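You operate a simulated robot arm through the tools that you are given. There is no shell and no other tool.

You are at the controls of a simulated robot arm. One attempt, no reset.

Task
Thicken the green cup's resin with two scoops of tan filler and stir it in.
Fine: pale stick; scoop and stick back on the rest, brown lid shut again, cup stays on the mat; no pumping; leave the white filler and the other cups.

Only the result counts: the job must be done as asked and must still hold three seconds after the hand-in. Knocking over, shifting, dropping, spilling or breaking anything else fails it. A push-on lid holds only when it is set on centred and level and pressed home; a screw cap is set on level and turned clockwise until tight.

Robot
A 6-joint arm with a two-finger parallel gripper, fixed in place. Base frame: the origin is at the foot of the arm, x ahead of it, y to its left, z up; the work surface is at about z = 0.9. Readings come in m, degrees, newtons and seconds.
With the tool pointing down near the work surface it reaches from about 0.22 to 0.66 m from the base axis. Its first joint turns from -166.0 to 166.0 degrees. Payload 1.57 kg.
The TCP is the grasp point between the finger pads, 0.03 m short of the fingertips. In the tool frame z runs along the fingers and y along their closing line. Largest opening 0.11 m; finger width 0.024, thickness 0.012; the body of the gripper, 0.048 by 0.112 m, starts 0.078 m behind the TCP.
Orientation is told as [roll, pitch, yaw] about the base's x, y, z axes, in that order, counted from this pose: with the fingers straight down and closing along the base's y, the tool's x points along the base's -x, its y along +y and its z along -z.

Tools
- The arm moves only by the tool nudge_tool. Its arguments are lists of equal length, an entry for each row: "xyz": the shift along the tool's x, y, z in m, a list of three; "angular": the turn, a rotation vector about the tool's x, y, z in degrees, a list of three. In form: {"xyz": [[dx, dy, dz], ...], "angular": [[rx, ry, rz], ...]}. A call has 1 to 20 rows; each row is the pose to reach, as a shift and turn from the pose commanded when the call began, along the tool's axes at that moment. "claw" is the closure in counts, from 0 (fully open) to 255 (shut), set as the call begins (left out, the last holds). Rows are played at 5 a second. More than 0.05 m and 8.6 degrees between two rows, or a gripper value outside its range, and nothing of the call is played. A pose out of reach is approached as far as the arm can. The call stops where the force on the tool passes 70 N (or 10 N more than at its start, if that is more) or the arm is blocked; 0.2 s more then pass. Each finger travels about 0.108 m/s and halts on what it meets, pressing with about 43 N; the grip force reading is that of the motor and also rises with nothing between the fingers. The clock runs only during rows and for 0.2 s after the last one: add rows that repeat a pose to give the fingers time. The reply holds the time, the measured pose of the TCP, the force on the tool along the base axes, the opening and the grip force, in the units named above and with some noise, with the torque about the TCP (base axes, N m) and any sound that the robot's microphone picked up.
- Cameras (640 x 400 px; columns grow to the right, rows downward): "scene" is fixed at [0.0497, 0.6492, 1.6735]; the picture's right is [-0.75, -0.66, 0.00], its down [-0.36, 0.41, -0.84] and it looks along [0.56, -0.63, -0.55] (base axes); focal length 350 px, centre (320, 200). "wrist" rides on the gripper at [0.07, 0.016, -0.141] in the tool frame; the picture's right is [-0.23, 0.97, 0.00], its down [-0.86, -0.20, -0.48] and it looks along [-0.47, -0.11, 0.88] (tool axes); focal length 222 px, centre (320, 200). There is no depth. A picture from a camera that has moved, and an enlarged one, comes with that camera's place and axes in the base frame and with its lens.
- camera(camera): a new picture of that camera. It takes no simulated time.
- lift_body(by): slides the trunk up (or, below 0, down) by that many m; the arm rides with it, the base frame stays. It gives what a move gives, with no picture.
- enlarge(camera, box): a new picture of the part [left, top, right, bottom] of that camera's present view, enlarged. It takes no simulated time.
- finish_job(): hands the job in; it is judged then, once.

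Nothing tells you positions but the pictures and the camera data. Unless the task says otherwise, let go and move clear before handing in.

The tools are called after "Request:" as name(argument=value, ...) on one line, values as JSON. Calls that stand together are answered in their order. nudge_tool: Moves the arm, as the interface text tells. Its arguments: {"type":"object","properties":{"xyz":{"type":"array"},"angular":{"type":"array"},"claw":{"type":"number"}},"required":["xyz","angular"]} The other tools are called the same way: lift_body (by) slides the trunk up or down; camera (camera) takes a picture; enlarge (camera, box) takes an enlarged picture of a part of a camera's view; finish_job () hands the job in.

At the start:

```text
t: 0.0
eef_pos: [0.5181, -0.1155, 1.2177]
tool_rot: [0.0, 0.0, 0.0]
force: [0.3, -0.2, 0.5]
torque: [0.02, 0.0, 0.04]
gripper_width: 0.1099
grip_force: 0.1
trunk travel left (down, up): [-0.375, 0.215]
```

scene: 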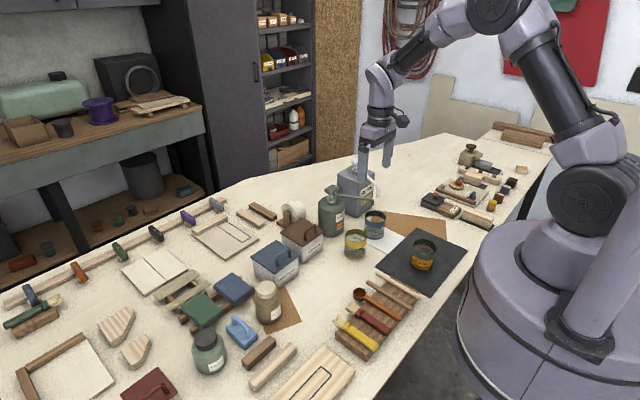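
wrist: 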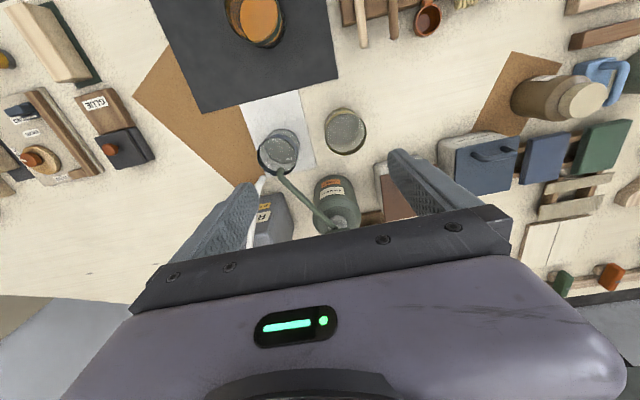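

I see a bench with a dark mat carrying one cup, two other cups, two lidded boxes (one brown, one blue), and a wooden rest with a scoop and sticks. I'll look closer before moving.

Request:
enlarge(camera="scene", box=[320, 270, 440, 360])

Request:
enlarge(camera="scene", box=[240, 180, 400, 290])

Request:
enlarge(camera="scene", box=[330, 200, 480, 300])

Request:
enlarge(camera="wrist", box=[200, 0, 520, 200])

```text
4.44 times, centred on (380, 315) of scene
camera zoom: at [0.0497, 0.6492, 1.6735], right [-0.75, -0.66, 0.0], down [-0.36, 0.41, -0.84], along [0.56, -0.63, -0.55], focal length 1555 px, centre (53, -311)
```

zoom: 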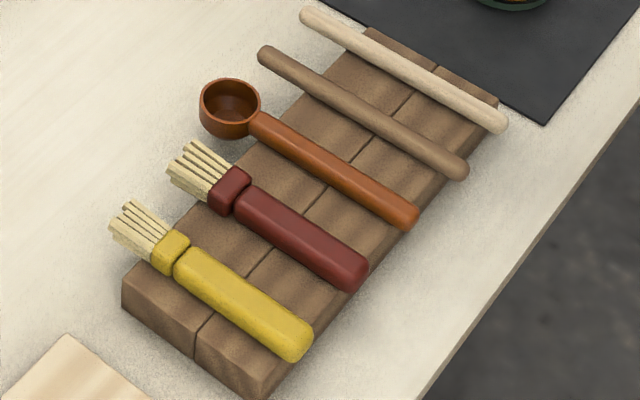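

```text
3.64 times, centred on (320, 235) of scene
camera zoom: at [0.0497, 0.6492, 1.6735], right [-0.75, -0.66, 0.0], down [-0.36, 0.41, -0.84], along [0.56, -0.63, -0.55], focal length 1272 px, centre (320, 73)
```

zoom: 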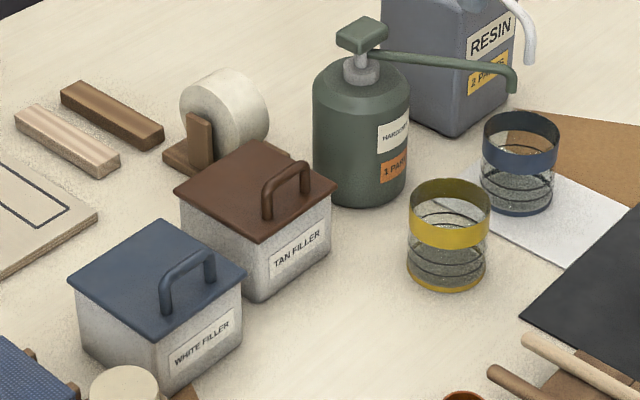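

```text
4.00 times, centred on (405, 250) of scene
camera zoom: at [0.0497, 0.6492, 1.6735], right [-0.75, -0.66, 0.0], down [-0.36, 0.41, -0.84], along [0.56, -0.63, -0.55], focal length 1400 px, centre (-20, 0)
```

zoom: 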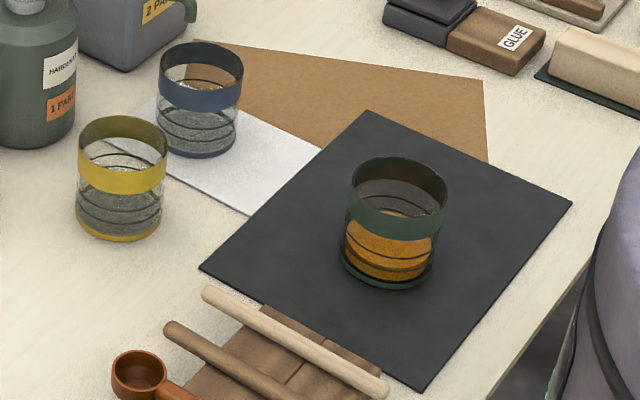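

```text
2.00 times, centred on (360, 100) of wrist
camera zoom: at [0.448, -0.101, 1.3597], right [0.23, 0.97, 0.0], down [0.86, -0.2, 0.48], along [0.47, -0.11, -0.88], focal length 444 px, centre (240, 400)
```

zoom: 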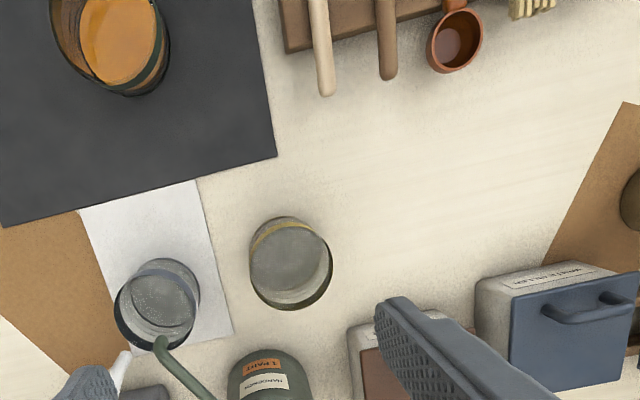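

The wrist camera sits behind the tool, looking forward. From the scene picture:
- The tan-filler box with the brown lid is near (0.68, 0.02), and its handle is near (0.648, 0.017).
- The green cup on the mat is near (0.343, -0.156).
- The scoop lies along x at y≈0.075.
- The pale stick lies along x at y≈-0.022.

I'll move high over the lid side to look closer.

Request:
nudge_tool(xyz=[[-0.01, 0.03, 0], [-0.02, 0.06, 0], [-0.03, 0.09, 0], [-0.04, 0.12, 0], [-0.042, 0.1325, 0]], angular=[[0, 0, 0], [0, 0, 0], [0, 0, 0], [0, 0, 0], [0, 0, 0]], claw=0)

```text
t: 1.2
eef_pos: [0.56, 0.0175, 1.2173]
tool_rot: [-0.1, 0.0, -0.1]
force: [0.9, -0.6, -0.5]
torque: [-0.02, 0.0, -0.02]
gripper_width: 0.1099
grip_force: 0.1
trunk travel left (down, up): [-0.375, 0.215]
```

Request:
camera(camera="wrist")

Request:
camera(camera="scene")

```text
taken
camera wrist: at [0.4903, 0.0317, 1.3605], right [0.23, 0.97, 0.0], down [0.86, -0.2, 0.48], along [0.47, -0.11, -0.88], focal length 222 px, centre (320, 200)
```

wrist: 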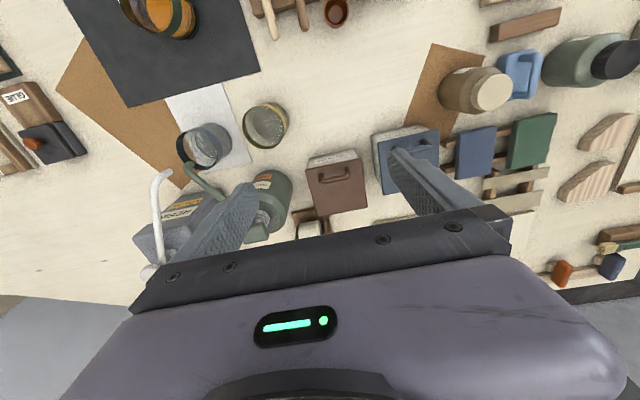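

```text
taken
```

scene: 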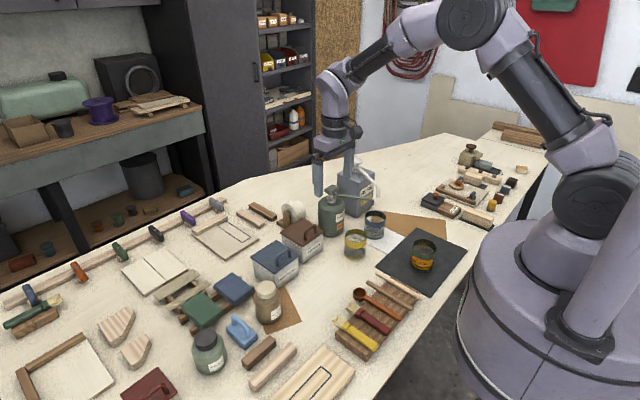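

Request:
enlarge(camera="wrist", box=[220, 90, 460, 240])

```text
2.67 times, centred on (340, 165) of wrist
camera zoom: at [0.4903, 0.0317, 1.3605], right [0.23, 0.97, 0.0], down [0.86, -0.2, 0.48], along [0.47, -0.11, -0.88], focal length 592 px, centre (267, 293)
```

zoom: 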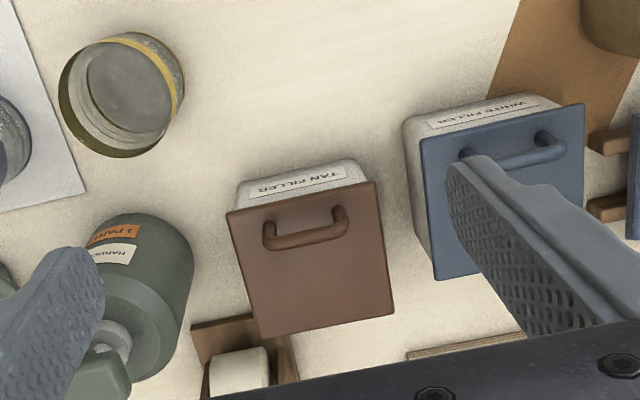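

The brown lid spans about x 0.628–0.734 and y -0.029–0.074, with its top near z 0.972. The handle bar runs along y at x≈0.645, with its top near z 1.008. I'll turn the gripper so it closes along x and move above the handle.

Request:
nudge_tool(xyz=[[-0.008, 0, 0], [-0.016, 0, 0], [-0.024, 0, 0], [-0.032, 0.0, 0], [-0.04, 0.001, 0], [-0.048, 0.002, 0], [-0.056, 0.003, 0], [-0.064, 0.004, 0], [-0.072, 0.005, 0], [-0.08, 0.005, 0], [-0.085, 0.005, 0]], angular=[[0, 0, 8.2], [0, 0, 16.4], [0, 0, 24.6], [0, 0, 32.8], [0, 0, 41], [0, 0, 49.2], [0, 0, 57.4], [0, 0, 65.6], [0, 0, 73.8], [0, 0, 82], [0, 0, 90]])

Request:
camera(camera="wrist")

Request:
camera(camera="scene")

```text
t: 3.6
eef_pos: [0.6445, 0.0219, 1.2173]
tool_rot: [0.0, 0.0, -90.2]
force: [-0.2, -0.1, -0.1]
torque: [-0.01, 0.0, 0.01]
gripper_width: 0.11
grip_force: 0.1
trunk travel left (down, up): [-0.375, 0.215]
```

```text
taken
camera wrist: at [0.6612, 0.0901, 1.3596], right [0.97, -0.23, 0.0], down [-0.2, -0.85, 0.48], along [-0.11, -0.47, -0.88], focal length 222 px, centre (320, 200)
```

wrist: 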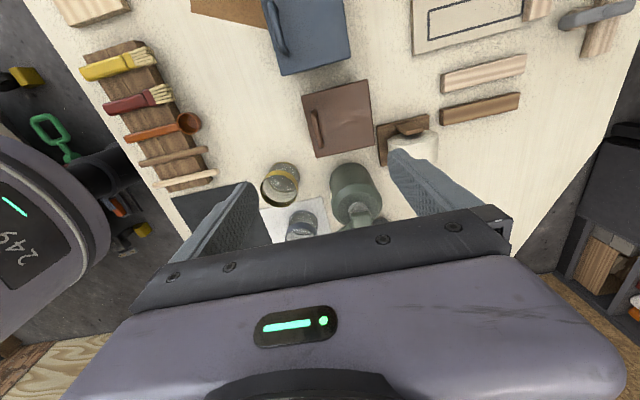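

```text
taken
```

scene: 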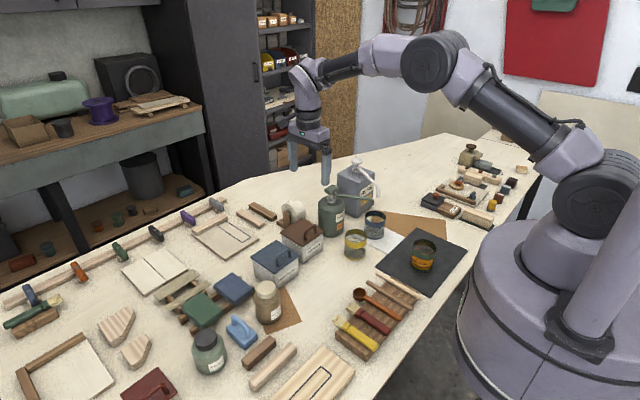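

Request:
enlarge(camera="wrist", box=[240, 60, 480, 210])

Request:
enlarge(camera="scene", box=[250, 190, 350, 290])

```text
2.67 times, centred on (360, 135) of wrist
camera zoom: at [0.6612, 0.0901, 1.3596], right [0.97, -0.23, 0.0], down [-0.2, -0.85, 0.48], along [-0.11, -0.47, -0.88], focal length 592 px, centre (213, 373)
```

zoom: 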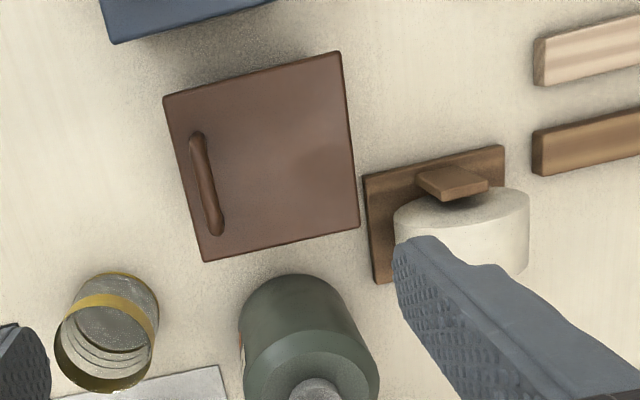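

```text
4.00 times, centred on (300, 240) of scene
camera zoom: at [0.0497, 0.6492, 1.6735], right [-0.75, -0.66, 0.0], down [-0.36, 0.41, -0.84], along [0.56, -0.63, -0.55], focal length 1400 px, centre (400, 40)
```

zoom: 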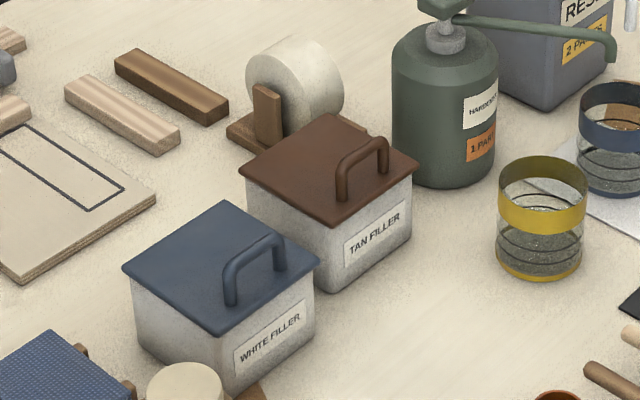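

The lid estimate holds from this second viewpoint. I'll lower the gripper towards the handle, stopping just above it to check.

Request:
nudge_tool(xyz=[[0, -0.0025, 0.03], [0, -0.0025, 0.07], [0, -0.0025, 0.11], [0, -0.0025, 0.14], [0, -0.0025, 0.16]], angular=[[0, 0, 0], [0, 0, 0], [0, 0, 0], [0, 0, 0], [0, 0, 0]], claw=110)

Request:
camera(camera="wrist")

Request:
enlarge(camera="scene", box=[220, 140, 380, 280])

```text
t: 4.8
eef_pos: [0.6434, 0.0229, 1.0555]
tool_rot: [0.0, 0.1, -89.9]
force: [-0.5, -0.2, 0.5]
torque: [0.0, -0.02, -0.04]
gripper_width: 0.0625
grip_force: 0.0
trunk travel left (down, up): [-0.375, 0.215]
```

```text
taken
camera wrist: at [0.6586, 0.0902, 1.1981], right [0.97, -0.23, 0.0], down [-0.2, -0.86, 0.48], along [-0.11, -0.47, -0.88], focal length 222 px, centre (320, 200)
```

wrist: 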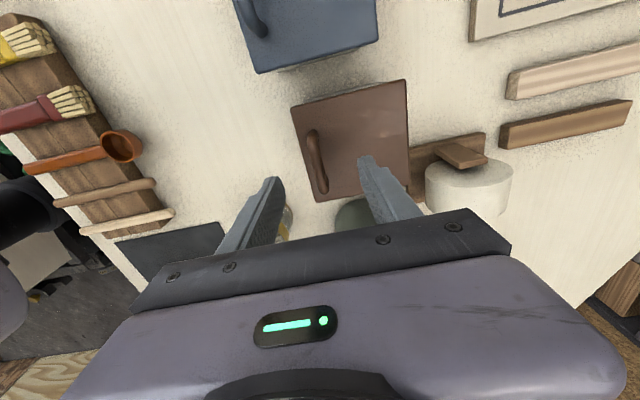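

```text
2.86 times, centred on (300, 210) of scene
camera zoom: at [0.0497, 0.6492, 1.6735], right [-0.75, -0.66, 0.0], down [-0.36, 0.41, -0.84], along [0.56, -0.63, -0.55], focal length 1000 px, centre (377, 171)
```

zoom: 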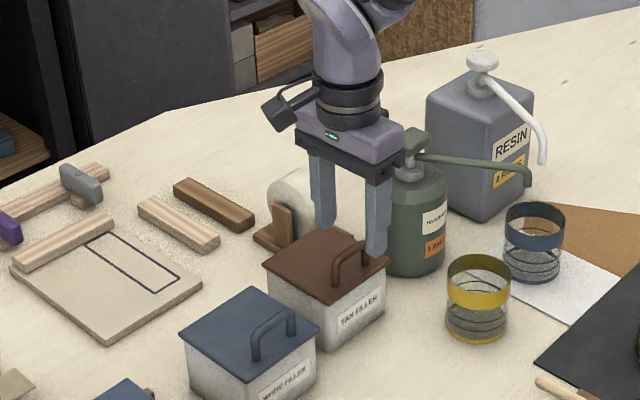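

The fingers straddle the bar. I'll lower to z≈1.008 and close on the handle.

Request:
nudge_tool(xyz=[[0, -0.001, 0.02], [0, -0.001, 0.036], [0, -0.001, 0.0465], [0, -0.001, 0.0465]], angular=[[0, 0, 0], [0, 0, 0], [0, 0, 0], [0, 0, 0]], claw=110)

Request:
enlarge(camera="scene", box=[250, 150, 370, 270])

Request:
enlarge(camera="wrist", box=[220, 60, 460, 240])

```text
t: 5.8
eef_pos: [0.6414, 0.0232, 1.0111]
tool_rot: [0.0, 0.0, -90.0]
force: [-1.6, -0.6, 3.2]
torque: [-0.03, -0.1, -0.07]
gripper_width: 0.0622
grip_force: 0.1
trunk travel left (down, up): [-0.375, 0.215]
```

```text
3.33 times, centred on (310, 210) of scene
camera zoom: at [0.0497, 0.6492, 1.6735], right [-0.75, -0.66, 0.0], down [-0.36, 0.41, -0.84], along [0.56, -0.63, -0.55], focal length 1166 px, centre (353, 167)
```

zoom: 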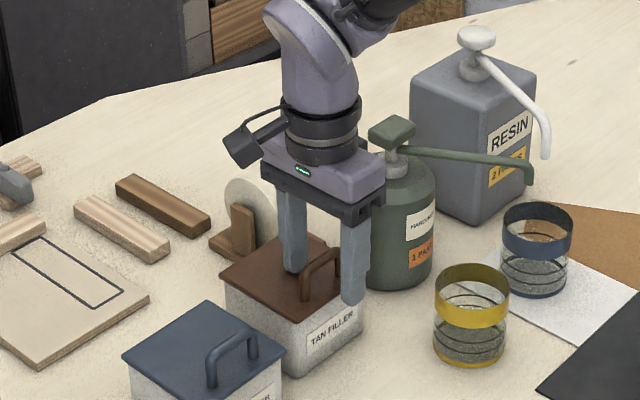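

```text
2.22 times, centred on (340, 150) of wrist
camera zoom: at [0.6577, 0.0899, 1.1524], right [0.97, -0.23, 0.0], down [-0.2, -0.86, 0.48], along [-0.11, -0.47, -0.88], focal length 494 px, centre (276, 311)
```

zoom: 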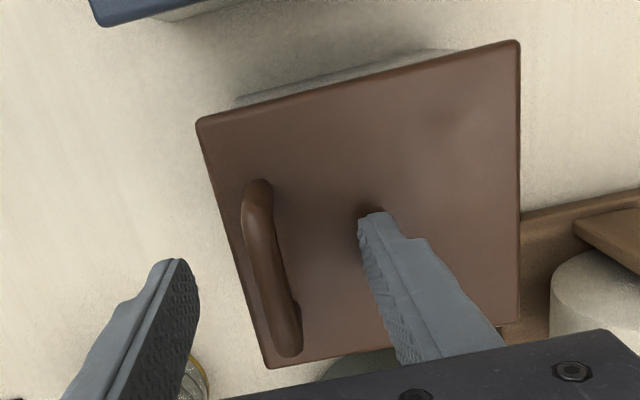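

The far fingertip is lightly touching the lid. I'll back off about 2 mm, shift 1 mm towards the robot and close on the bar.

Request:
nudge_tool(xyz=[[0, -0.001, -0.0025], [0, -0.001, -0.0025]], angular=[[0, 0, 0], [0, 0, 0]])

Request:
nudge_tool(xyz=[[0, 0, 0], [0, 0, 0], [0, 0, 0], [0, 0, 0], [0, 0, 0]], angular=[[0, 0, 0], [0, 0, 0], [0, 0, 0], [0, 0, 0], [0, 0, 0]], claw=255)

```text
t: 6.4
eef_pos: [0.6407, 0.0248, 1.0122]
tool_rot: [0.1, -0.1, -89.9]
force: [0.2, 0.6, 0.0]
torque: [-0.01, 0.03, 0.03]
gripper_width: 0.0626
grip_force: 0.0
trunk travel left (down, up): [-0.375, 0.215]
```

```text
t: 7.6
eef_pos: [0.6417, 0.0232, 1.0134]
tool_rot: [0.0, 0.0, -89.9]
force: [10.0, -0.4, 3.6]
torque: [-0.1, -0.04, -0.01]
gripper_width: 0.0092
grip_force: 27.7
trunk travel left (down, up): [-0.375, 0.215]
```

The bar is gripped (9 mm). I'll ease out the sideways load and then lift the lid slowly.

Request:
nudge_tool(xyz=[[0, 0.001, 0], [0, 0.0015, -0.002], [0, 0.0015, -0.006], [0, 0.0015, -0.012], [0, 0.0015, -0.02]], angular=[[0, 0, 0], [0, 0, 0], [0, 0, 0], [0, 0, 0], [0, 0, 0]])

Request:
enlarge(camera="scene", box=[250, 150, 370, 270])

```text
t: 8.8
eef_pos: [0.6481, 0.0239, 1.03]
tool_rot: [-0.1, 0.0, -89.9]
force: [35.3, -1.3, -21.0]
torque: [-0.02, -0.15, -0.09]
gripper_width: 0.0098
grip_force: 27.8
trunk travel left (down, up): [-0.375, 0.215]
```

```text
3.33 times, centred on (310, 210) of scene
camera zoom: at [0.0497, 0.6492, 1.6735], right [-0.75, -0.66, 0.0], down [-0.36, 0.41, -0.84], along [0.56, -0.63, -0.55], focal length 1166 px, centre (353, 167)
```

zoom: 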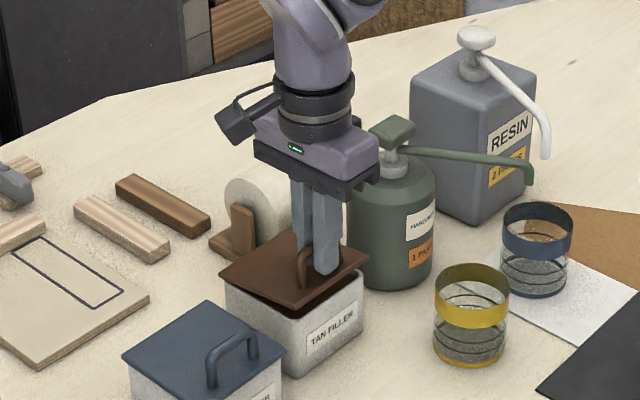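

The near edge has come up and the lid is hinging at its far edge. I'll follow that arc, forward and up, to free it.

Request:
nudge_tool(xyz=[[0, 0.004, 0], [0, 0.008, 0], [0, 0.01, -0.006], [0, 0.012, -0.012]], angular=[[0, 0, 0], [0, 0, 0], [0, 0, 0], [0, 0, 0]])

Request:
enlarge(camera="scene", box=[250, 150, 370, 270])

Request:
enlarge(camera="wrist", box=[220, 60, 460, 240])

```text
t: 9.8
eef_pos: [0.658, 0.0239, 1.0433]
tool_rot: [-0.1, 0.0, -90.1]
force: [16.2, 2.4, -13.2]
torque: [0.11, -0.02, -0.28]
gripper_width: 0.0095
grip_force: 27.4
trunk travel left (down, up): [-0.375, 0.215]
```

```text
3.33 times, centred on (310, 210) of scene
camera zoom: at [0.0497, 0.6492, 1.6735], right [-0.75, -0.66, 0.0], down [-0.36, 0.41, -0.84], along [0.56, -0.63, -0.55], focal length 1166 px, centre (353, 167)
```

zoom: 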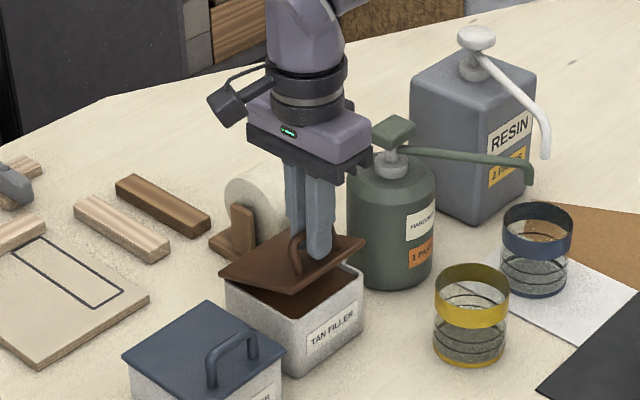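

```text
2.22 times, centred on (340, 150) of wrist
camera zoom: at [0.6731, 0.0905, 1.1859], right [0.97, -0.23, 0.0], down [-0.2, -0.85, 0.48], along [-0.11, -0.47, -0.88], focal length 494 px, centre (276, 311)
```

zoom: 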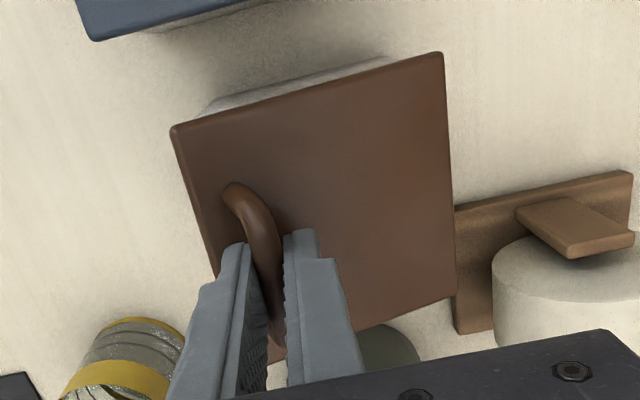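

Request:
nudge_tool(xyz=[[0, 0.003, -0.003], [0, 0.004, -0.008], [0, 0.005, -0.014], [0, 0.005, -0.02]], angular=[[0, 0, 0], [0, 0, 0], [0, 0, 0], [0, 0, 0]])

Request:
enlarge(camera="scene", box=[250, 150, 370, 270])

Request:
enlarge(camera="wrist", box=[220, 60, 460, 240])

```text
t: 10.8
eef_pos: [0.6618, 0.0226, 1.0622]
tool_rot: [-0.1, 0.0, -90.0]
force: [20.8, 0.6, -20.8]
torque: [0.01, -0.34, -0.32]
gripper_width: 0.0093
grip_force: 27.6
trunk travel left (down, up): [-0.375, 0.215]
```

```text
3.33 times, centred on (310, 210) of scene
camera zoom: at [0.0497, 0.6492, 1.6735], right [-0.75, -0.66, 0.0], down [-0.36, 0.41, -0.84], along [0.56, -0.63, -0.55], focal length 1166 px, centre (353, 167)
```

zoom: 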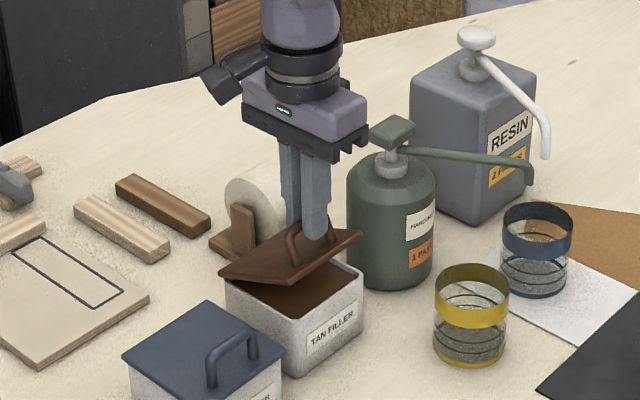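

```text
2.22 times, centred on (340, 150) of wrist
camera zoom: at [0.6791, 0.0897, 1.2047], right [0.97, -0.23, 0.0], down [-0.2, -0.85, 0.48], along [-0.11, -0.47, -0.88], focal length 494 px, centre (276, 311)
```

zoom: 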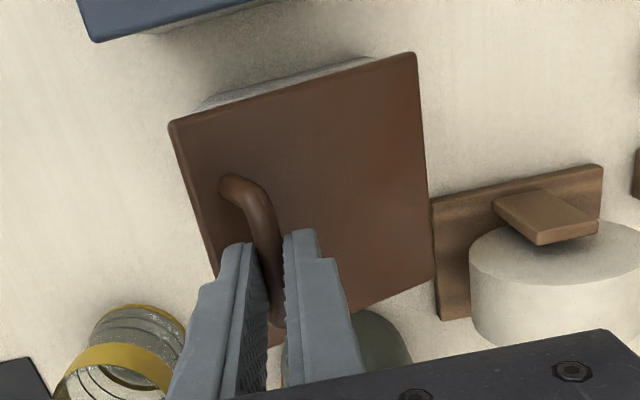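

The lid is acting as a link pulling the tool towards +x, as if its far skirt is hooked on the wall. I'll shift forward to take out that tension before lifting more.

Request:
nudge_tool(xyz=[[0, 0.003, 0], [0, 0.006, 0], [0, 0.009, 0], [0, 0.012, 0], [0, 0.012, 0]], angular=[[0, 0, 0], [0, 0, 0], [0, 0, 0], [0, 0, 0], [0, 0, 0]])

Request:
enlarge(camera="scene", box=[250, 150, 370, 270])

```text
t: 12.0
eef_pos: [0.668, 0.0223, 1.0669]
tool_rot: [0.1, 0.2, -90.0]
force: [-13.4, -2.9, 14.4]
torque: [0.12, 0.26, -0.43]
gripper_width: 0.0095
grip_force: 27.9
trunk travel left (down, up): [-0.375, 0.215]
```

```text
3.33 times, centred on (310, 210) of scene
camera zoom: at [0.0497, 0.6492, 1.6735], right [-0.75, -0.66, 0.0], down [-0.36, 0.41, -0.84], along [0.56, -0.63, -0.55], focal length 1166 px, centre (353, 167)
```

zoom: 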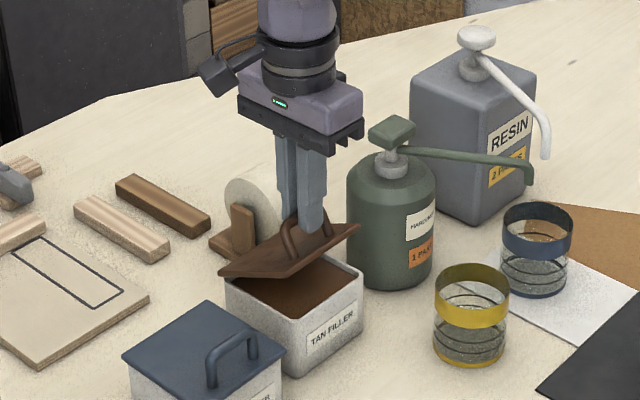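

The lid pushes as well as pulls about a fixed far edge, and that far edge hasn't moved in the picture, so this is a hinged lid. I'll swing it open along an arc about the hinge at roughly x 0.732, z 0.972.

Request:
nudge_tool(xyz=[[0, 0.001, -0.005], [0, 0.0058, -0.0086], [0, 0.0142, -0.0141], [0, 0.0232, -0.0186], [0, 0.0326, -0.0221]], angular=[[0, 0, 0], [0, 0, 0], [0, 0, 0], [0, 0, 0], [0, 0, 0]])

Request:
enlarge(camera="scene", box=[250, 150, 370, 270])

```text
t: 13.2
eef_pos: [0.6923, 0.0228, 1.0833]
tool_rot: [0.0, 0.0, -90.1]
force: [3.9, -0.8, -11.3]
torque: [-0.29, -0.03, -0.6]
gripper_width: 0.0095
grip_force: 27.4
out of reach, approached as far as the arm can: row 4, 5
trunk travel left (down, up): [-0.375, 0.215]
```

```text
3.33 times, centred on (310, 210) of scene
camera zoom: at [0.0497, 0.6492, 1.6735], right [-0.75, -0.66, 0.0], down [-0.36, 0.41, -0.84], along [0.56, -0.63, -0.55], focal length 1166 px, centre (353, 167)
```

zoom: 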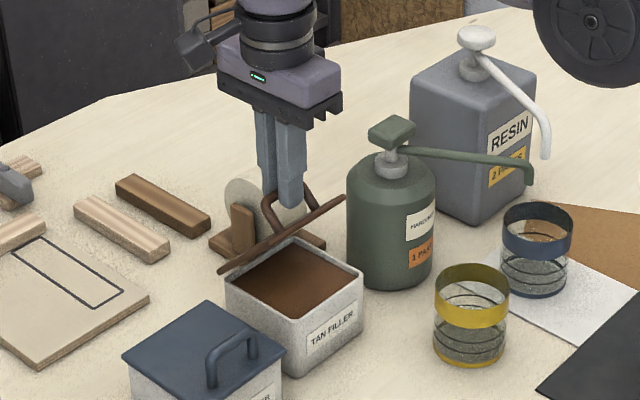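

Straight-down reach ends near x≈0.692, with the lid now about 45° open and filler visible near the top. I'll tilt the tool forward to keep swinging the lid, starting with a small test turn.

Request:
nudge_tool(xyz=[[0, -0.003, 0], [0, -0.003, 0]], angular=[[-8, 0, 0], [-8, 0, 0]])

```text
t: 13.8
eef_pos: [0.6906, 0.022, 1.0832]
tool_rot: [8.0, 0.0, -89.9]
force: [6.1, -5.4, -13.4]
torque: [-0.4, -0.05, -0.75]
gripper_width: 0.0096
grip_force: 27.4
out of reach, approached as far as the arm can: row 1
trunk travel left (down, up): [-0.375, 0.215]
```

Request:
nudge_tool(xyz=[[0, 0.0021, -0.0008], [0, 0.008, -0.0019], [0, 0.014, -0.0021], [0, 0.0209, -0.0014], [0, 0.0293, -0.0007]], angular=[[-6, 0, 0], [-12, 0, 0], [-18, 0, 0], [-22, 0, 0], [-22, 0, 0]])

Request:
enlarge(camera="scene", box=[250, 150, 370, 270])

Request:
camera(camera="wrist")

```text
t: 15.0
eef_pos: [0.7163, 0.024, 1.0917]
tool_rot: [30.1, 0.0, -90.0]
force: [0.6, -3.1, 7.3]
torque: [0.33, -0.16, -0.57]
gripper_width: 0.0095
grip_force: 27.6
trunk travel left (down, up): [-0.375, 0.215]
```

```text
3.33 times, centred on (310, 210) of scene
camera zoom: at [0.0497, 0.6492, 1.6735], right [-0.75, -0.66, 0.0], down [-0.36, 0.41, -0.84], along [0.56, -0.63, -0.55], focal length 1166 px, centre (353, 167)
```

zoom: 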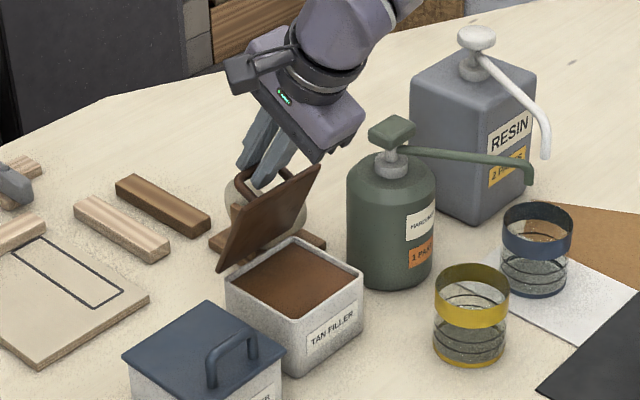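

```text
taken
camera wrist: at [0.6595, 0.0904, 1.2231], right [0.84, -0.23, 0.49], down [-0.41, -0.86, 0.31], along [0.35, -0.47, -0.81], focal length 222 px, centre (320, 200)
```

wrist: 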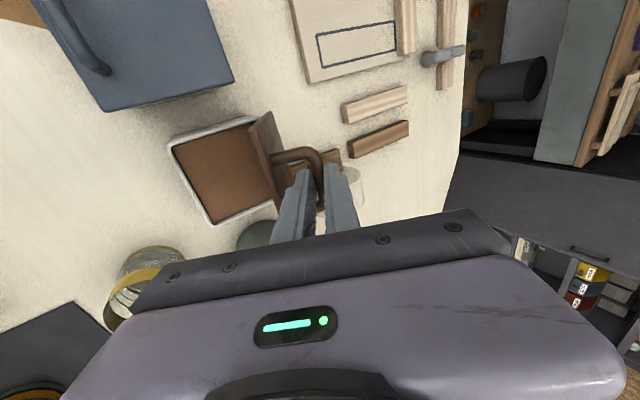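

Request:
nudge_tool(xyz=[[0, 0.0055, 0.004], [0, 0.0107, 0.0079], [0, 0.0147, 0.0111], [0, 0.0187, 0.0143], [0, 0.026, 0.0214]], angular=[[0, 0, 0], [0, 0, 0], [0, 0, 0], [0, 0, 0], [0, 0, 0]])

Request:
enlarge(camera="scene", box=[250, 150, 370, 270])

Request:
enlarge(camera="wrist", box=[140, 60, 460, 260])

```text
t: 16.2
eef_pos: [0.75, 0.0234, 1.0865]
tool_rot: [30.1, 0.0, -90.0]
force: [5.7, -7.4, 18.2]
torque: [0.33, -0.36, -0.55]
gripper_width: 0.0096
grip_force: 28.1
trunk travel left (down, up): [-0.375, 0.215]
```

```text
3.33 times, centred on (310, 210) of scene
camera zoom: at [0.0497, 0.6492, 1.6735], right [-0.75, -0.66, 0.0], down [-0.36, 0.41, -0.84], along [0.56, -0.63, -0.55], focal length 1166 px, centre (353, 167)
```

zoom: 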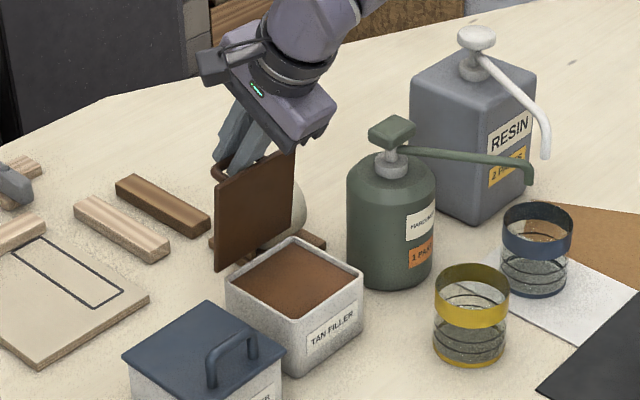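

```text
2.00 times, centred on (300, 160) of wrist
camera zoom: at [0.6926, 0.0906, 1.2184], right [0.84, -0.23, 0.49], down [-0.41, -0.86, 0.31], along [0.35, -0.47, -0.81], focal length 444 px, centre (360, 280)
```

zoom: 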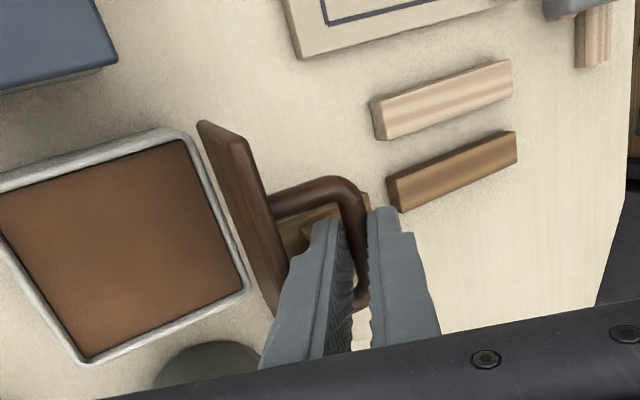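

Request:
nudge_tool(xyz=[[0, 0.0052, 0.0012], [0, 0.0096, 0.0051], [0, 0.0132, 0.0094], [0, 0.0165, 0.0138]], angular=[[1, 0, 0], [2, 0, 0], [3.5, 0, 0], [5, 0, 0]])

Request:
enlarge(camera="scene", box=[250, 150, 370, 270])

Request:
enlarge(camera="wrist", box=[140, 60, 460, 260])

```text
t: 17.2
eef_pos: [0.7665, 0.0242, 1.0822]
tool_rot: [24.8, 0.1, -90.1]
force: [-19.7, -1.0, 6.2]
torque: [0.06, 2.19, -0.92]
gripper_width: 0.0093
grip_force: 27.3
trunk travel left (down, up): [-0.375, 0.215]
```

```text
3.33 times, centred on (310, 210) of scene
camera zoom: at [0.0497, 0.6492, 1.6735], right [-0.75, -0.66, 0.0], down [-0.36, 0.41, -0.84], along [0.56, -0.63, -0.55], focal length 1166 px, centre (353, 167)
```

zoom: 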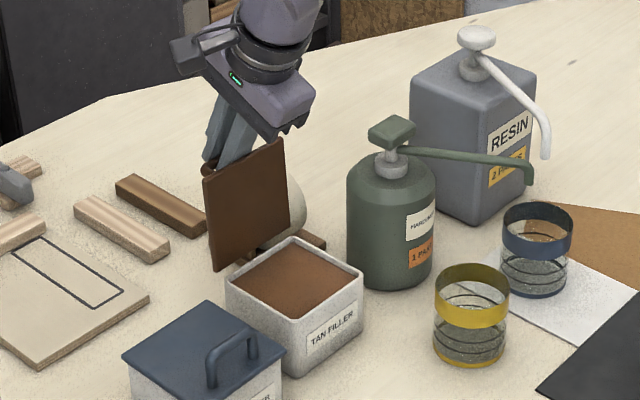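

```text
2.00 times, centred on (300, 160) of wrist
camera zoom: at [0.7217, 0.0906, 1.2186], right [0.88, -0.23, 0.41], down [-0.38, -0.86, 0.35], along [0.27, -0.47, -0.84], focal length 444 px, centre (360, 280)
```

zoom: 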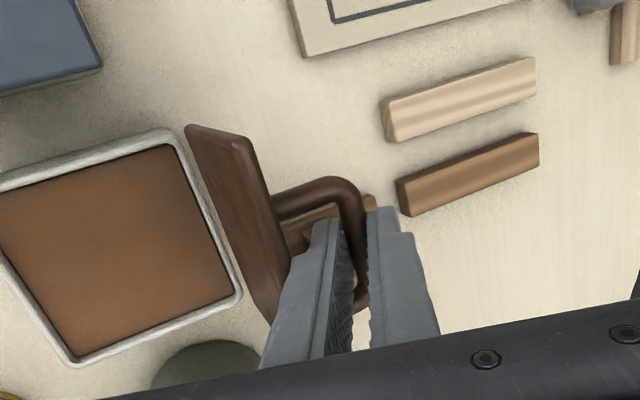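

The lid is now a little past vertical (about 96°) and resistance is rising, perhaps the hinge stop. I'll loosen the grip slightly to see whether the lid stays.

Request:
nudge_tool(xyz=[[0, 0, 0], [0, 0, 0]], angular=[[0, 0, 0], [0, 0, 0]], claw=222)

Request:
enlarge(camera="wrist", box=[140, 60, 460, 260])

Request:
enlarge(camera="scene", box=[250, 150, 370, 270])

```text
t: 17.8
eef_pos: [0.7678, 0.0237, 1.0845]
tool_rot: [25.1, 0.0, -90.0]
force: [-13.1, -0.9, 19.7]
torque: [0.13, 2.11, -0.75]
gripper_width: 0.0172
grip_force: 1.4
trunk travel left (down, up): [-0.375, 0.215]
```

```text
2.00 times, centred on (300, 160) of wrist
camera zoom: at [0.7225, 0.0907, 1.2203], right [0.88, -0.23, 0.41], down [-0.38, -0.86, 0.35], along [0.28, -0.47, -0.84], focal length 444 px, centre (360, 280)
```

zoom: 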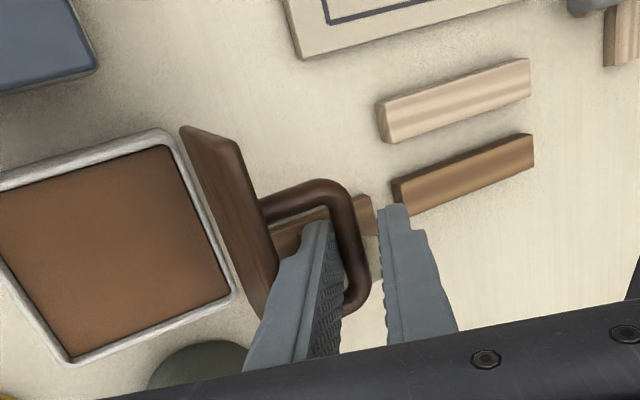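

```text
3.33 times, centred on (310, 210) of scene
camera zoom: at [0.0497, 0.6492, 1.6735], right [-0.75, -0.66, 0.0], down [-0.36, 0.41, -0.84], along [0.56, -0.63, -0.55], focal length 1166 px, centre (353, 167)
```

zoom: 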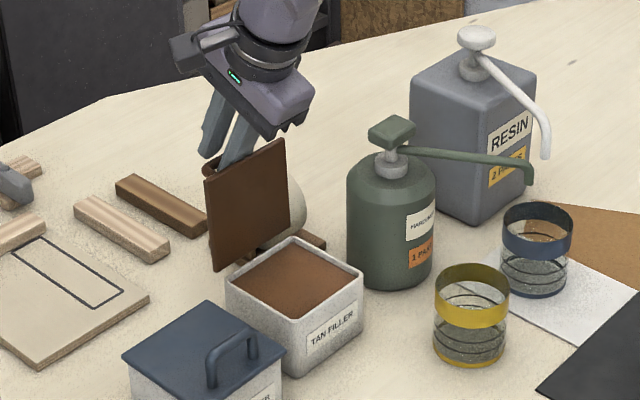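

Request:
nudge_tool(xyz=[[0, 0, 0], [0, 0, 0], [0, 0, 0]], angular=[[2, 0, 0], [4, 0, 0], [4, 0, 0]])

Request:
enlarge(camera="wrist", box=[140, 60, 460, 260])

```text
t: 18.6
eef_pos: [0.7707, 0.0231, 1.0813]
tool_rot: [21.1, 0.0, -90.0]
force: [-0.8, -2.4, 3.0]
torque: [0.0, 0.26, -0.07]
gripper_width: 0.0137
grip_force: 0.1
trunk travel left (down, up): [-0.375, 0.215]
```

```text
2.00 times, centred on (300, 160) of wrist
camera zoom: at [0.7352, 0.091, 1.2203], right [0.91, -0.23, 0.35], down [-0.36, -0.86, 0.38], along [0.21, -0.47, -0.86], focal length 444 px, centre (360, 280)
```

zoom: 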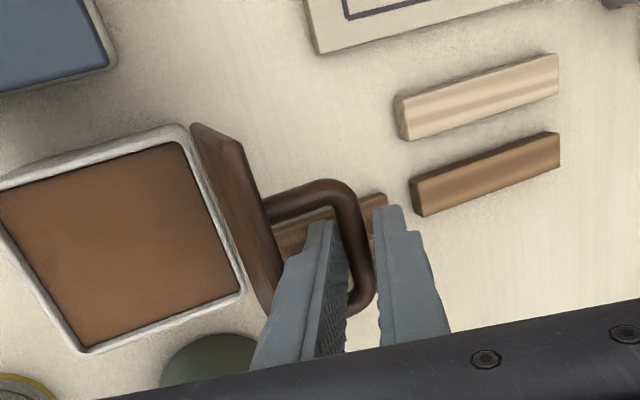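

Request:
enlarge(camera="scene", box=[250, 150, 370, 270])

Request:
nudge_tool(xyz=[[0, 0, 0], [0, 0, 0], [0, 0, 0]], angular=[[0, 0, 0], [0, 0, 0], [0, 0, 0]], claw=214)

Request:
enlarge(camera="wrist", box=[140, 60, 460, 260])

Request:
enlarge(camera="scene", box=[250, 150, 370, 270])

```text
3.33 times, centred on (310, 210) of scene
camera zoom: at [0.0497, 0.6492, 1.6735], right [-0.75, -0.66, 0.0], down [-0.36, 0.41, -0.84], along [0.56, -0.63, -0.55], focal length 1166 px, centre (353, 167)
```

zoom: 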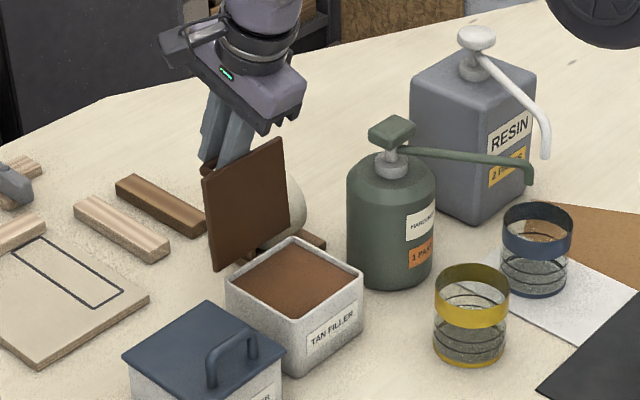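

```text
t: 19.4
eef_pos: [0.7701, 0.0242, 1.0829]
tool_rot: [21.1, 0.0, -90.0]
force: [1.2, 0.5, -0.3]
torque: [0.0, 0.02, 0.02]
gripper_width: 0.0176
grip_force: 0.0
trunk travel left (down, up): [-0.375, 0.215]
```

```text
2.00 times, centred on (300, 160) of wrist
camera zoom: at [0.7356, 0.0914, 1.2202], right [0.91, -0.23, 0.35], down [-0.36, -0.86, 0.38], along [0.21, -0.47, -0.86], focal length 444 px, centre (360, 280)
```

zoom: 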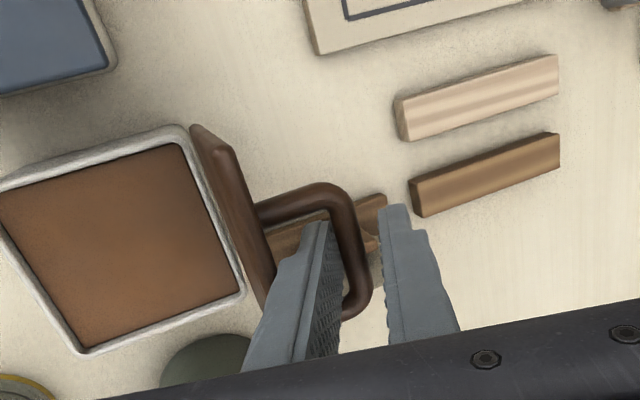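

```text
3.33 times, centred on (310, 210) of scene
camera zoom: at [0.0497, 0.6492, 1.6735], right [-0.75, -0.66, 0.0], down [-0.36, 0.41, -0.84], along [0.56, -0.63, -0.55], focal length 1166 px, centre (353, 167)
```

zoom: 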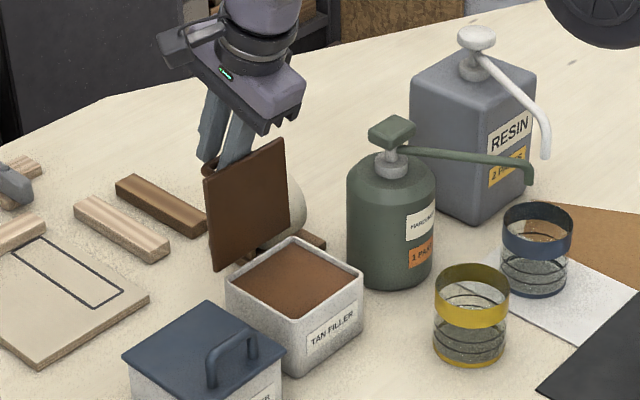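

The lid holds by itself with no load on the tool. I'll withdraw straight back along the fingers.

Request:
nudge_tool(xyz=[[0, 0, -0.01], [0, 0, -0.02], [0, 0, -0.035], [0, 0, -0.06], [0, 0, -0.1]], angular=[[0, 0, 0], [0, 0, 0], [0, 0, 0], [0, 0, 0], [0, 0, 0]])

Request:
camera(camera="scene")

Request:
camera(camera="wrist")

```text
t: 20.6
eef_pos: [0.7354, 0.0247, 1.1762]
tool_rot: [21.1, 0.0, -90.0]
force: [-0.6, -0.4, 0.2]
torque: [0.01, -0.01, -0.02]
gripper_width: 0.0176
grip_force: 0.0
trunk travel left (down, up): [-0.375, 0.215]
```

```text
taken
```

scene: 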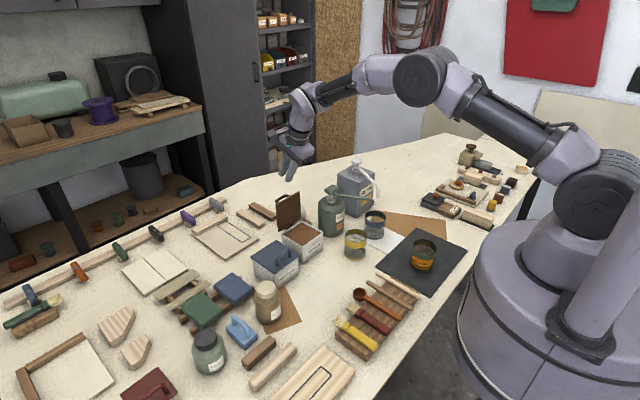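

```text
taken
camera wrist: at [0.6992, 0.0918, 1.3155], right [0.91, -0.23, 0.35], down [-0.36, -0.86, 0.37], along [0.21, -0.47, -0.86], focal length 222 px, centre (320, 200)
```

wrist: 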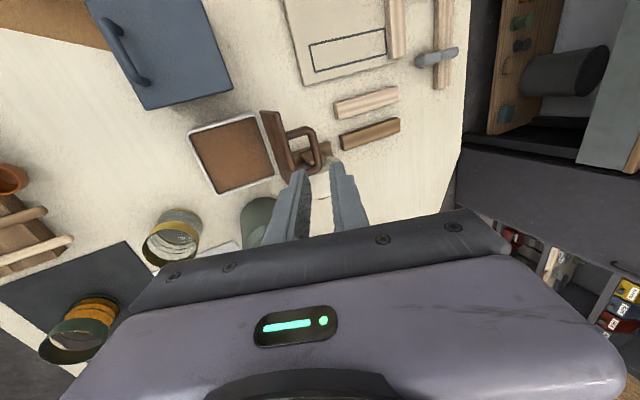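

The lid stands open without help. Next I'll back off, straighten the tool, and return it to yaw 0 on the way to the rest.

Request:
nudge_tool(xyz=[[0, -0.03, -0.02], [0, -0.067, -0.04], [0, -0.104, -0.06], [0, -0.141, -0.08], [0, -0.178, -0.1]], angular=[[4.2, 0, 0], [8.4, 0, 0], [12.6, 0, 0], [16.8, 0, 0], [21.1, 0, 0]])

Request:
nudge_tool(xyz=[[0.01, -0.02, 0], [0.02, -0.04, 0], [0.025, -0.06, 0], [0.03, -0.08, 0], [0.035, -0.1, 0], [0.04, -0.12, 0], [0.045, -0.14, 0], [0.05, -0.16, 0], [0.05, -0.18, 0], [0.05, -0.2, 0], [0.05, -0.21, 0]], angular=[[0, 0, -8.2], [0, 0, -16.4], [0, 0, -24.6], [0, 0, -32.8], [0, 0, -41], [0, 0, -49.2], [0, 0, -57.4], [0, 0, -65.6], [0, 0, -73.8], [0, 0, -82], [0, 0, -90]])

Request:
camera(camera="wrist")

Request:
camera(camera="scene")

```text
t: 21.8
eef_pos: [0.5337, 0.0244, 1.2069]
tool_rot: [-0.1, 0.0, -90.0]
force: [-1.0, 0.1, 0.6]
torque: [0.0, -0.06, 0.04]
gripper_width: 0.0176
grip_force: 0.1
trunk travel left (down, up): [-0.375, 0.215]
```

```text
t: 24.2
eef_pos: [0.3241, 0.0746, 1.2046]
tool_rot: [0.0, 0.2, 0.0]
force: [-0.6, -0.2, 0.0]
torque: [0.04, 0.01, 0.02]
gripper_width: 0.0177
grip_force: 0.1
trunk travel left (down, up): [-0.375, 0.215]
```

```text
taken
camera wrist: at [0.2536, 0.0888, 1.3473], right [0.23, 0.97, 0.0], down [0.86, -0.2, 0.48], along [0.47, -0.11, -0.88], focal length 222 px, centre (320, 200)
```

wrist: 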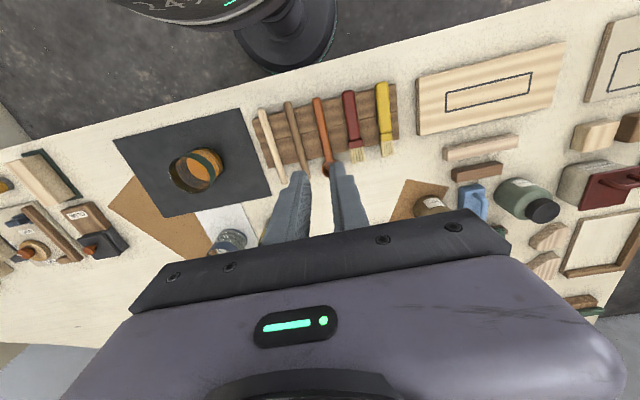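

```text
taken
```

scene: 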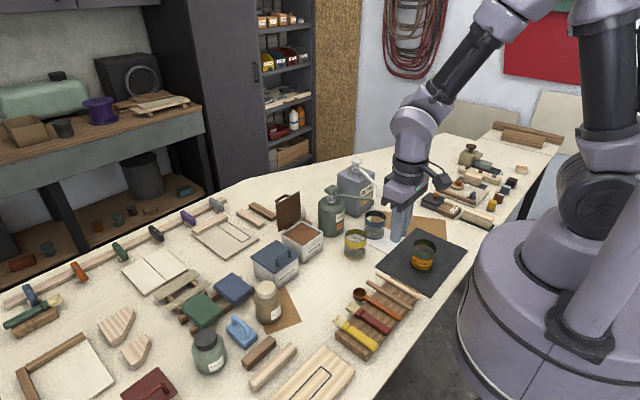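

Request:
enlarge(camera="wrist", box=[240, 70, 410, 190])

Request:
enlarge(camera="wrist", box=[100, 90, 290, 220])

```text
3.33 times, centred on (325, 130) of wrist
camera zoom: at [0.2536, 0.0888, 1.3473], right [0.23, 0.97, 0.0], down [0.86, -0.2, 0.48], along [0.47, -0.11, -0.88], focal length 740 px, centre (303, 433)
```

zoom: 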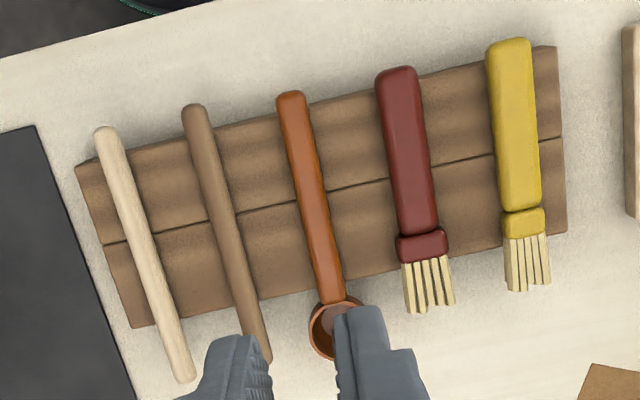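

```text
3.08 times, centred on (195, 155) of wrist
camera zoom: at [0.2536, 0.0888, 1.3473], right [0.23, 0.97, 0.0], down [0.86, -0.2, 0.48], along [0.47, -0.11, -0.88], focal length 684 px, centre (705, 338)
```

zoom: 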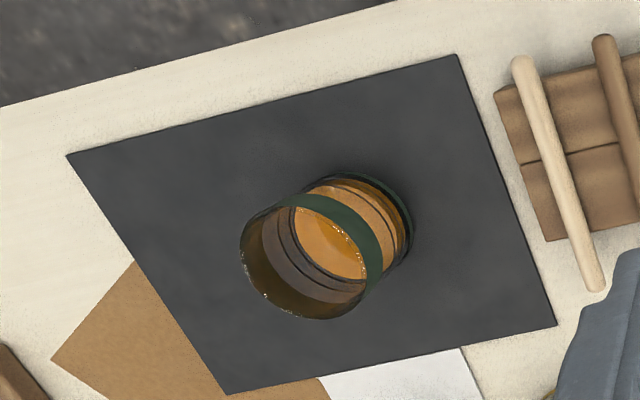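

Request:
enlarge(camera="scene", box=[330, 315, 400, 365])

Request:
enlarge(camera="scene", box=[345, 270, 425, 330])

```text
8.00 times, centred on (365, 340) of scene
camera zoom: at [0.0497, 0.6492, 1.6735], right [-0.75, -0.66, 0.0], down [-0.36, 0.41, -0.84], along [0.56, -0.63, -0.55], focal length 2799 px, centre (-40, -920)
```

zoom: 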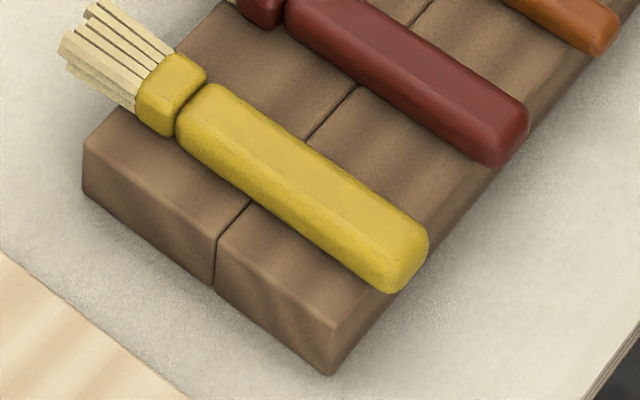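

```text
6.67 times, centred on (385, 300) of scene
camera zoom: at [0.0497, 0.6492, 1.6735], right [-0.75, -0.66, 0.0], down [-0.36, 0.41, -0.84], along [0.56, -0.63, -0.55], focal length 2333 px, centre (-113, -467)
```

zoom: 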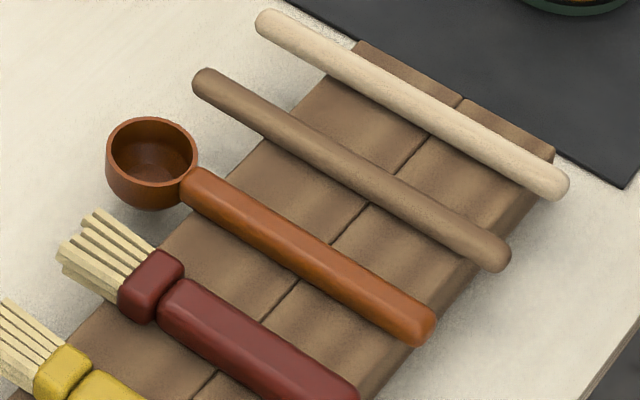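

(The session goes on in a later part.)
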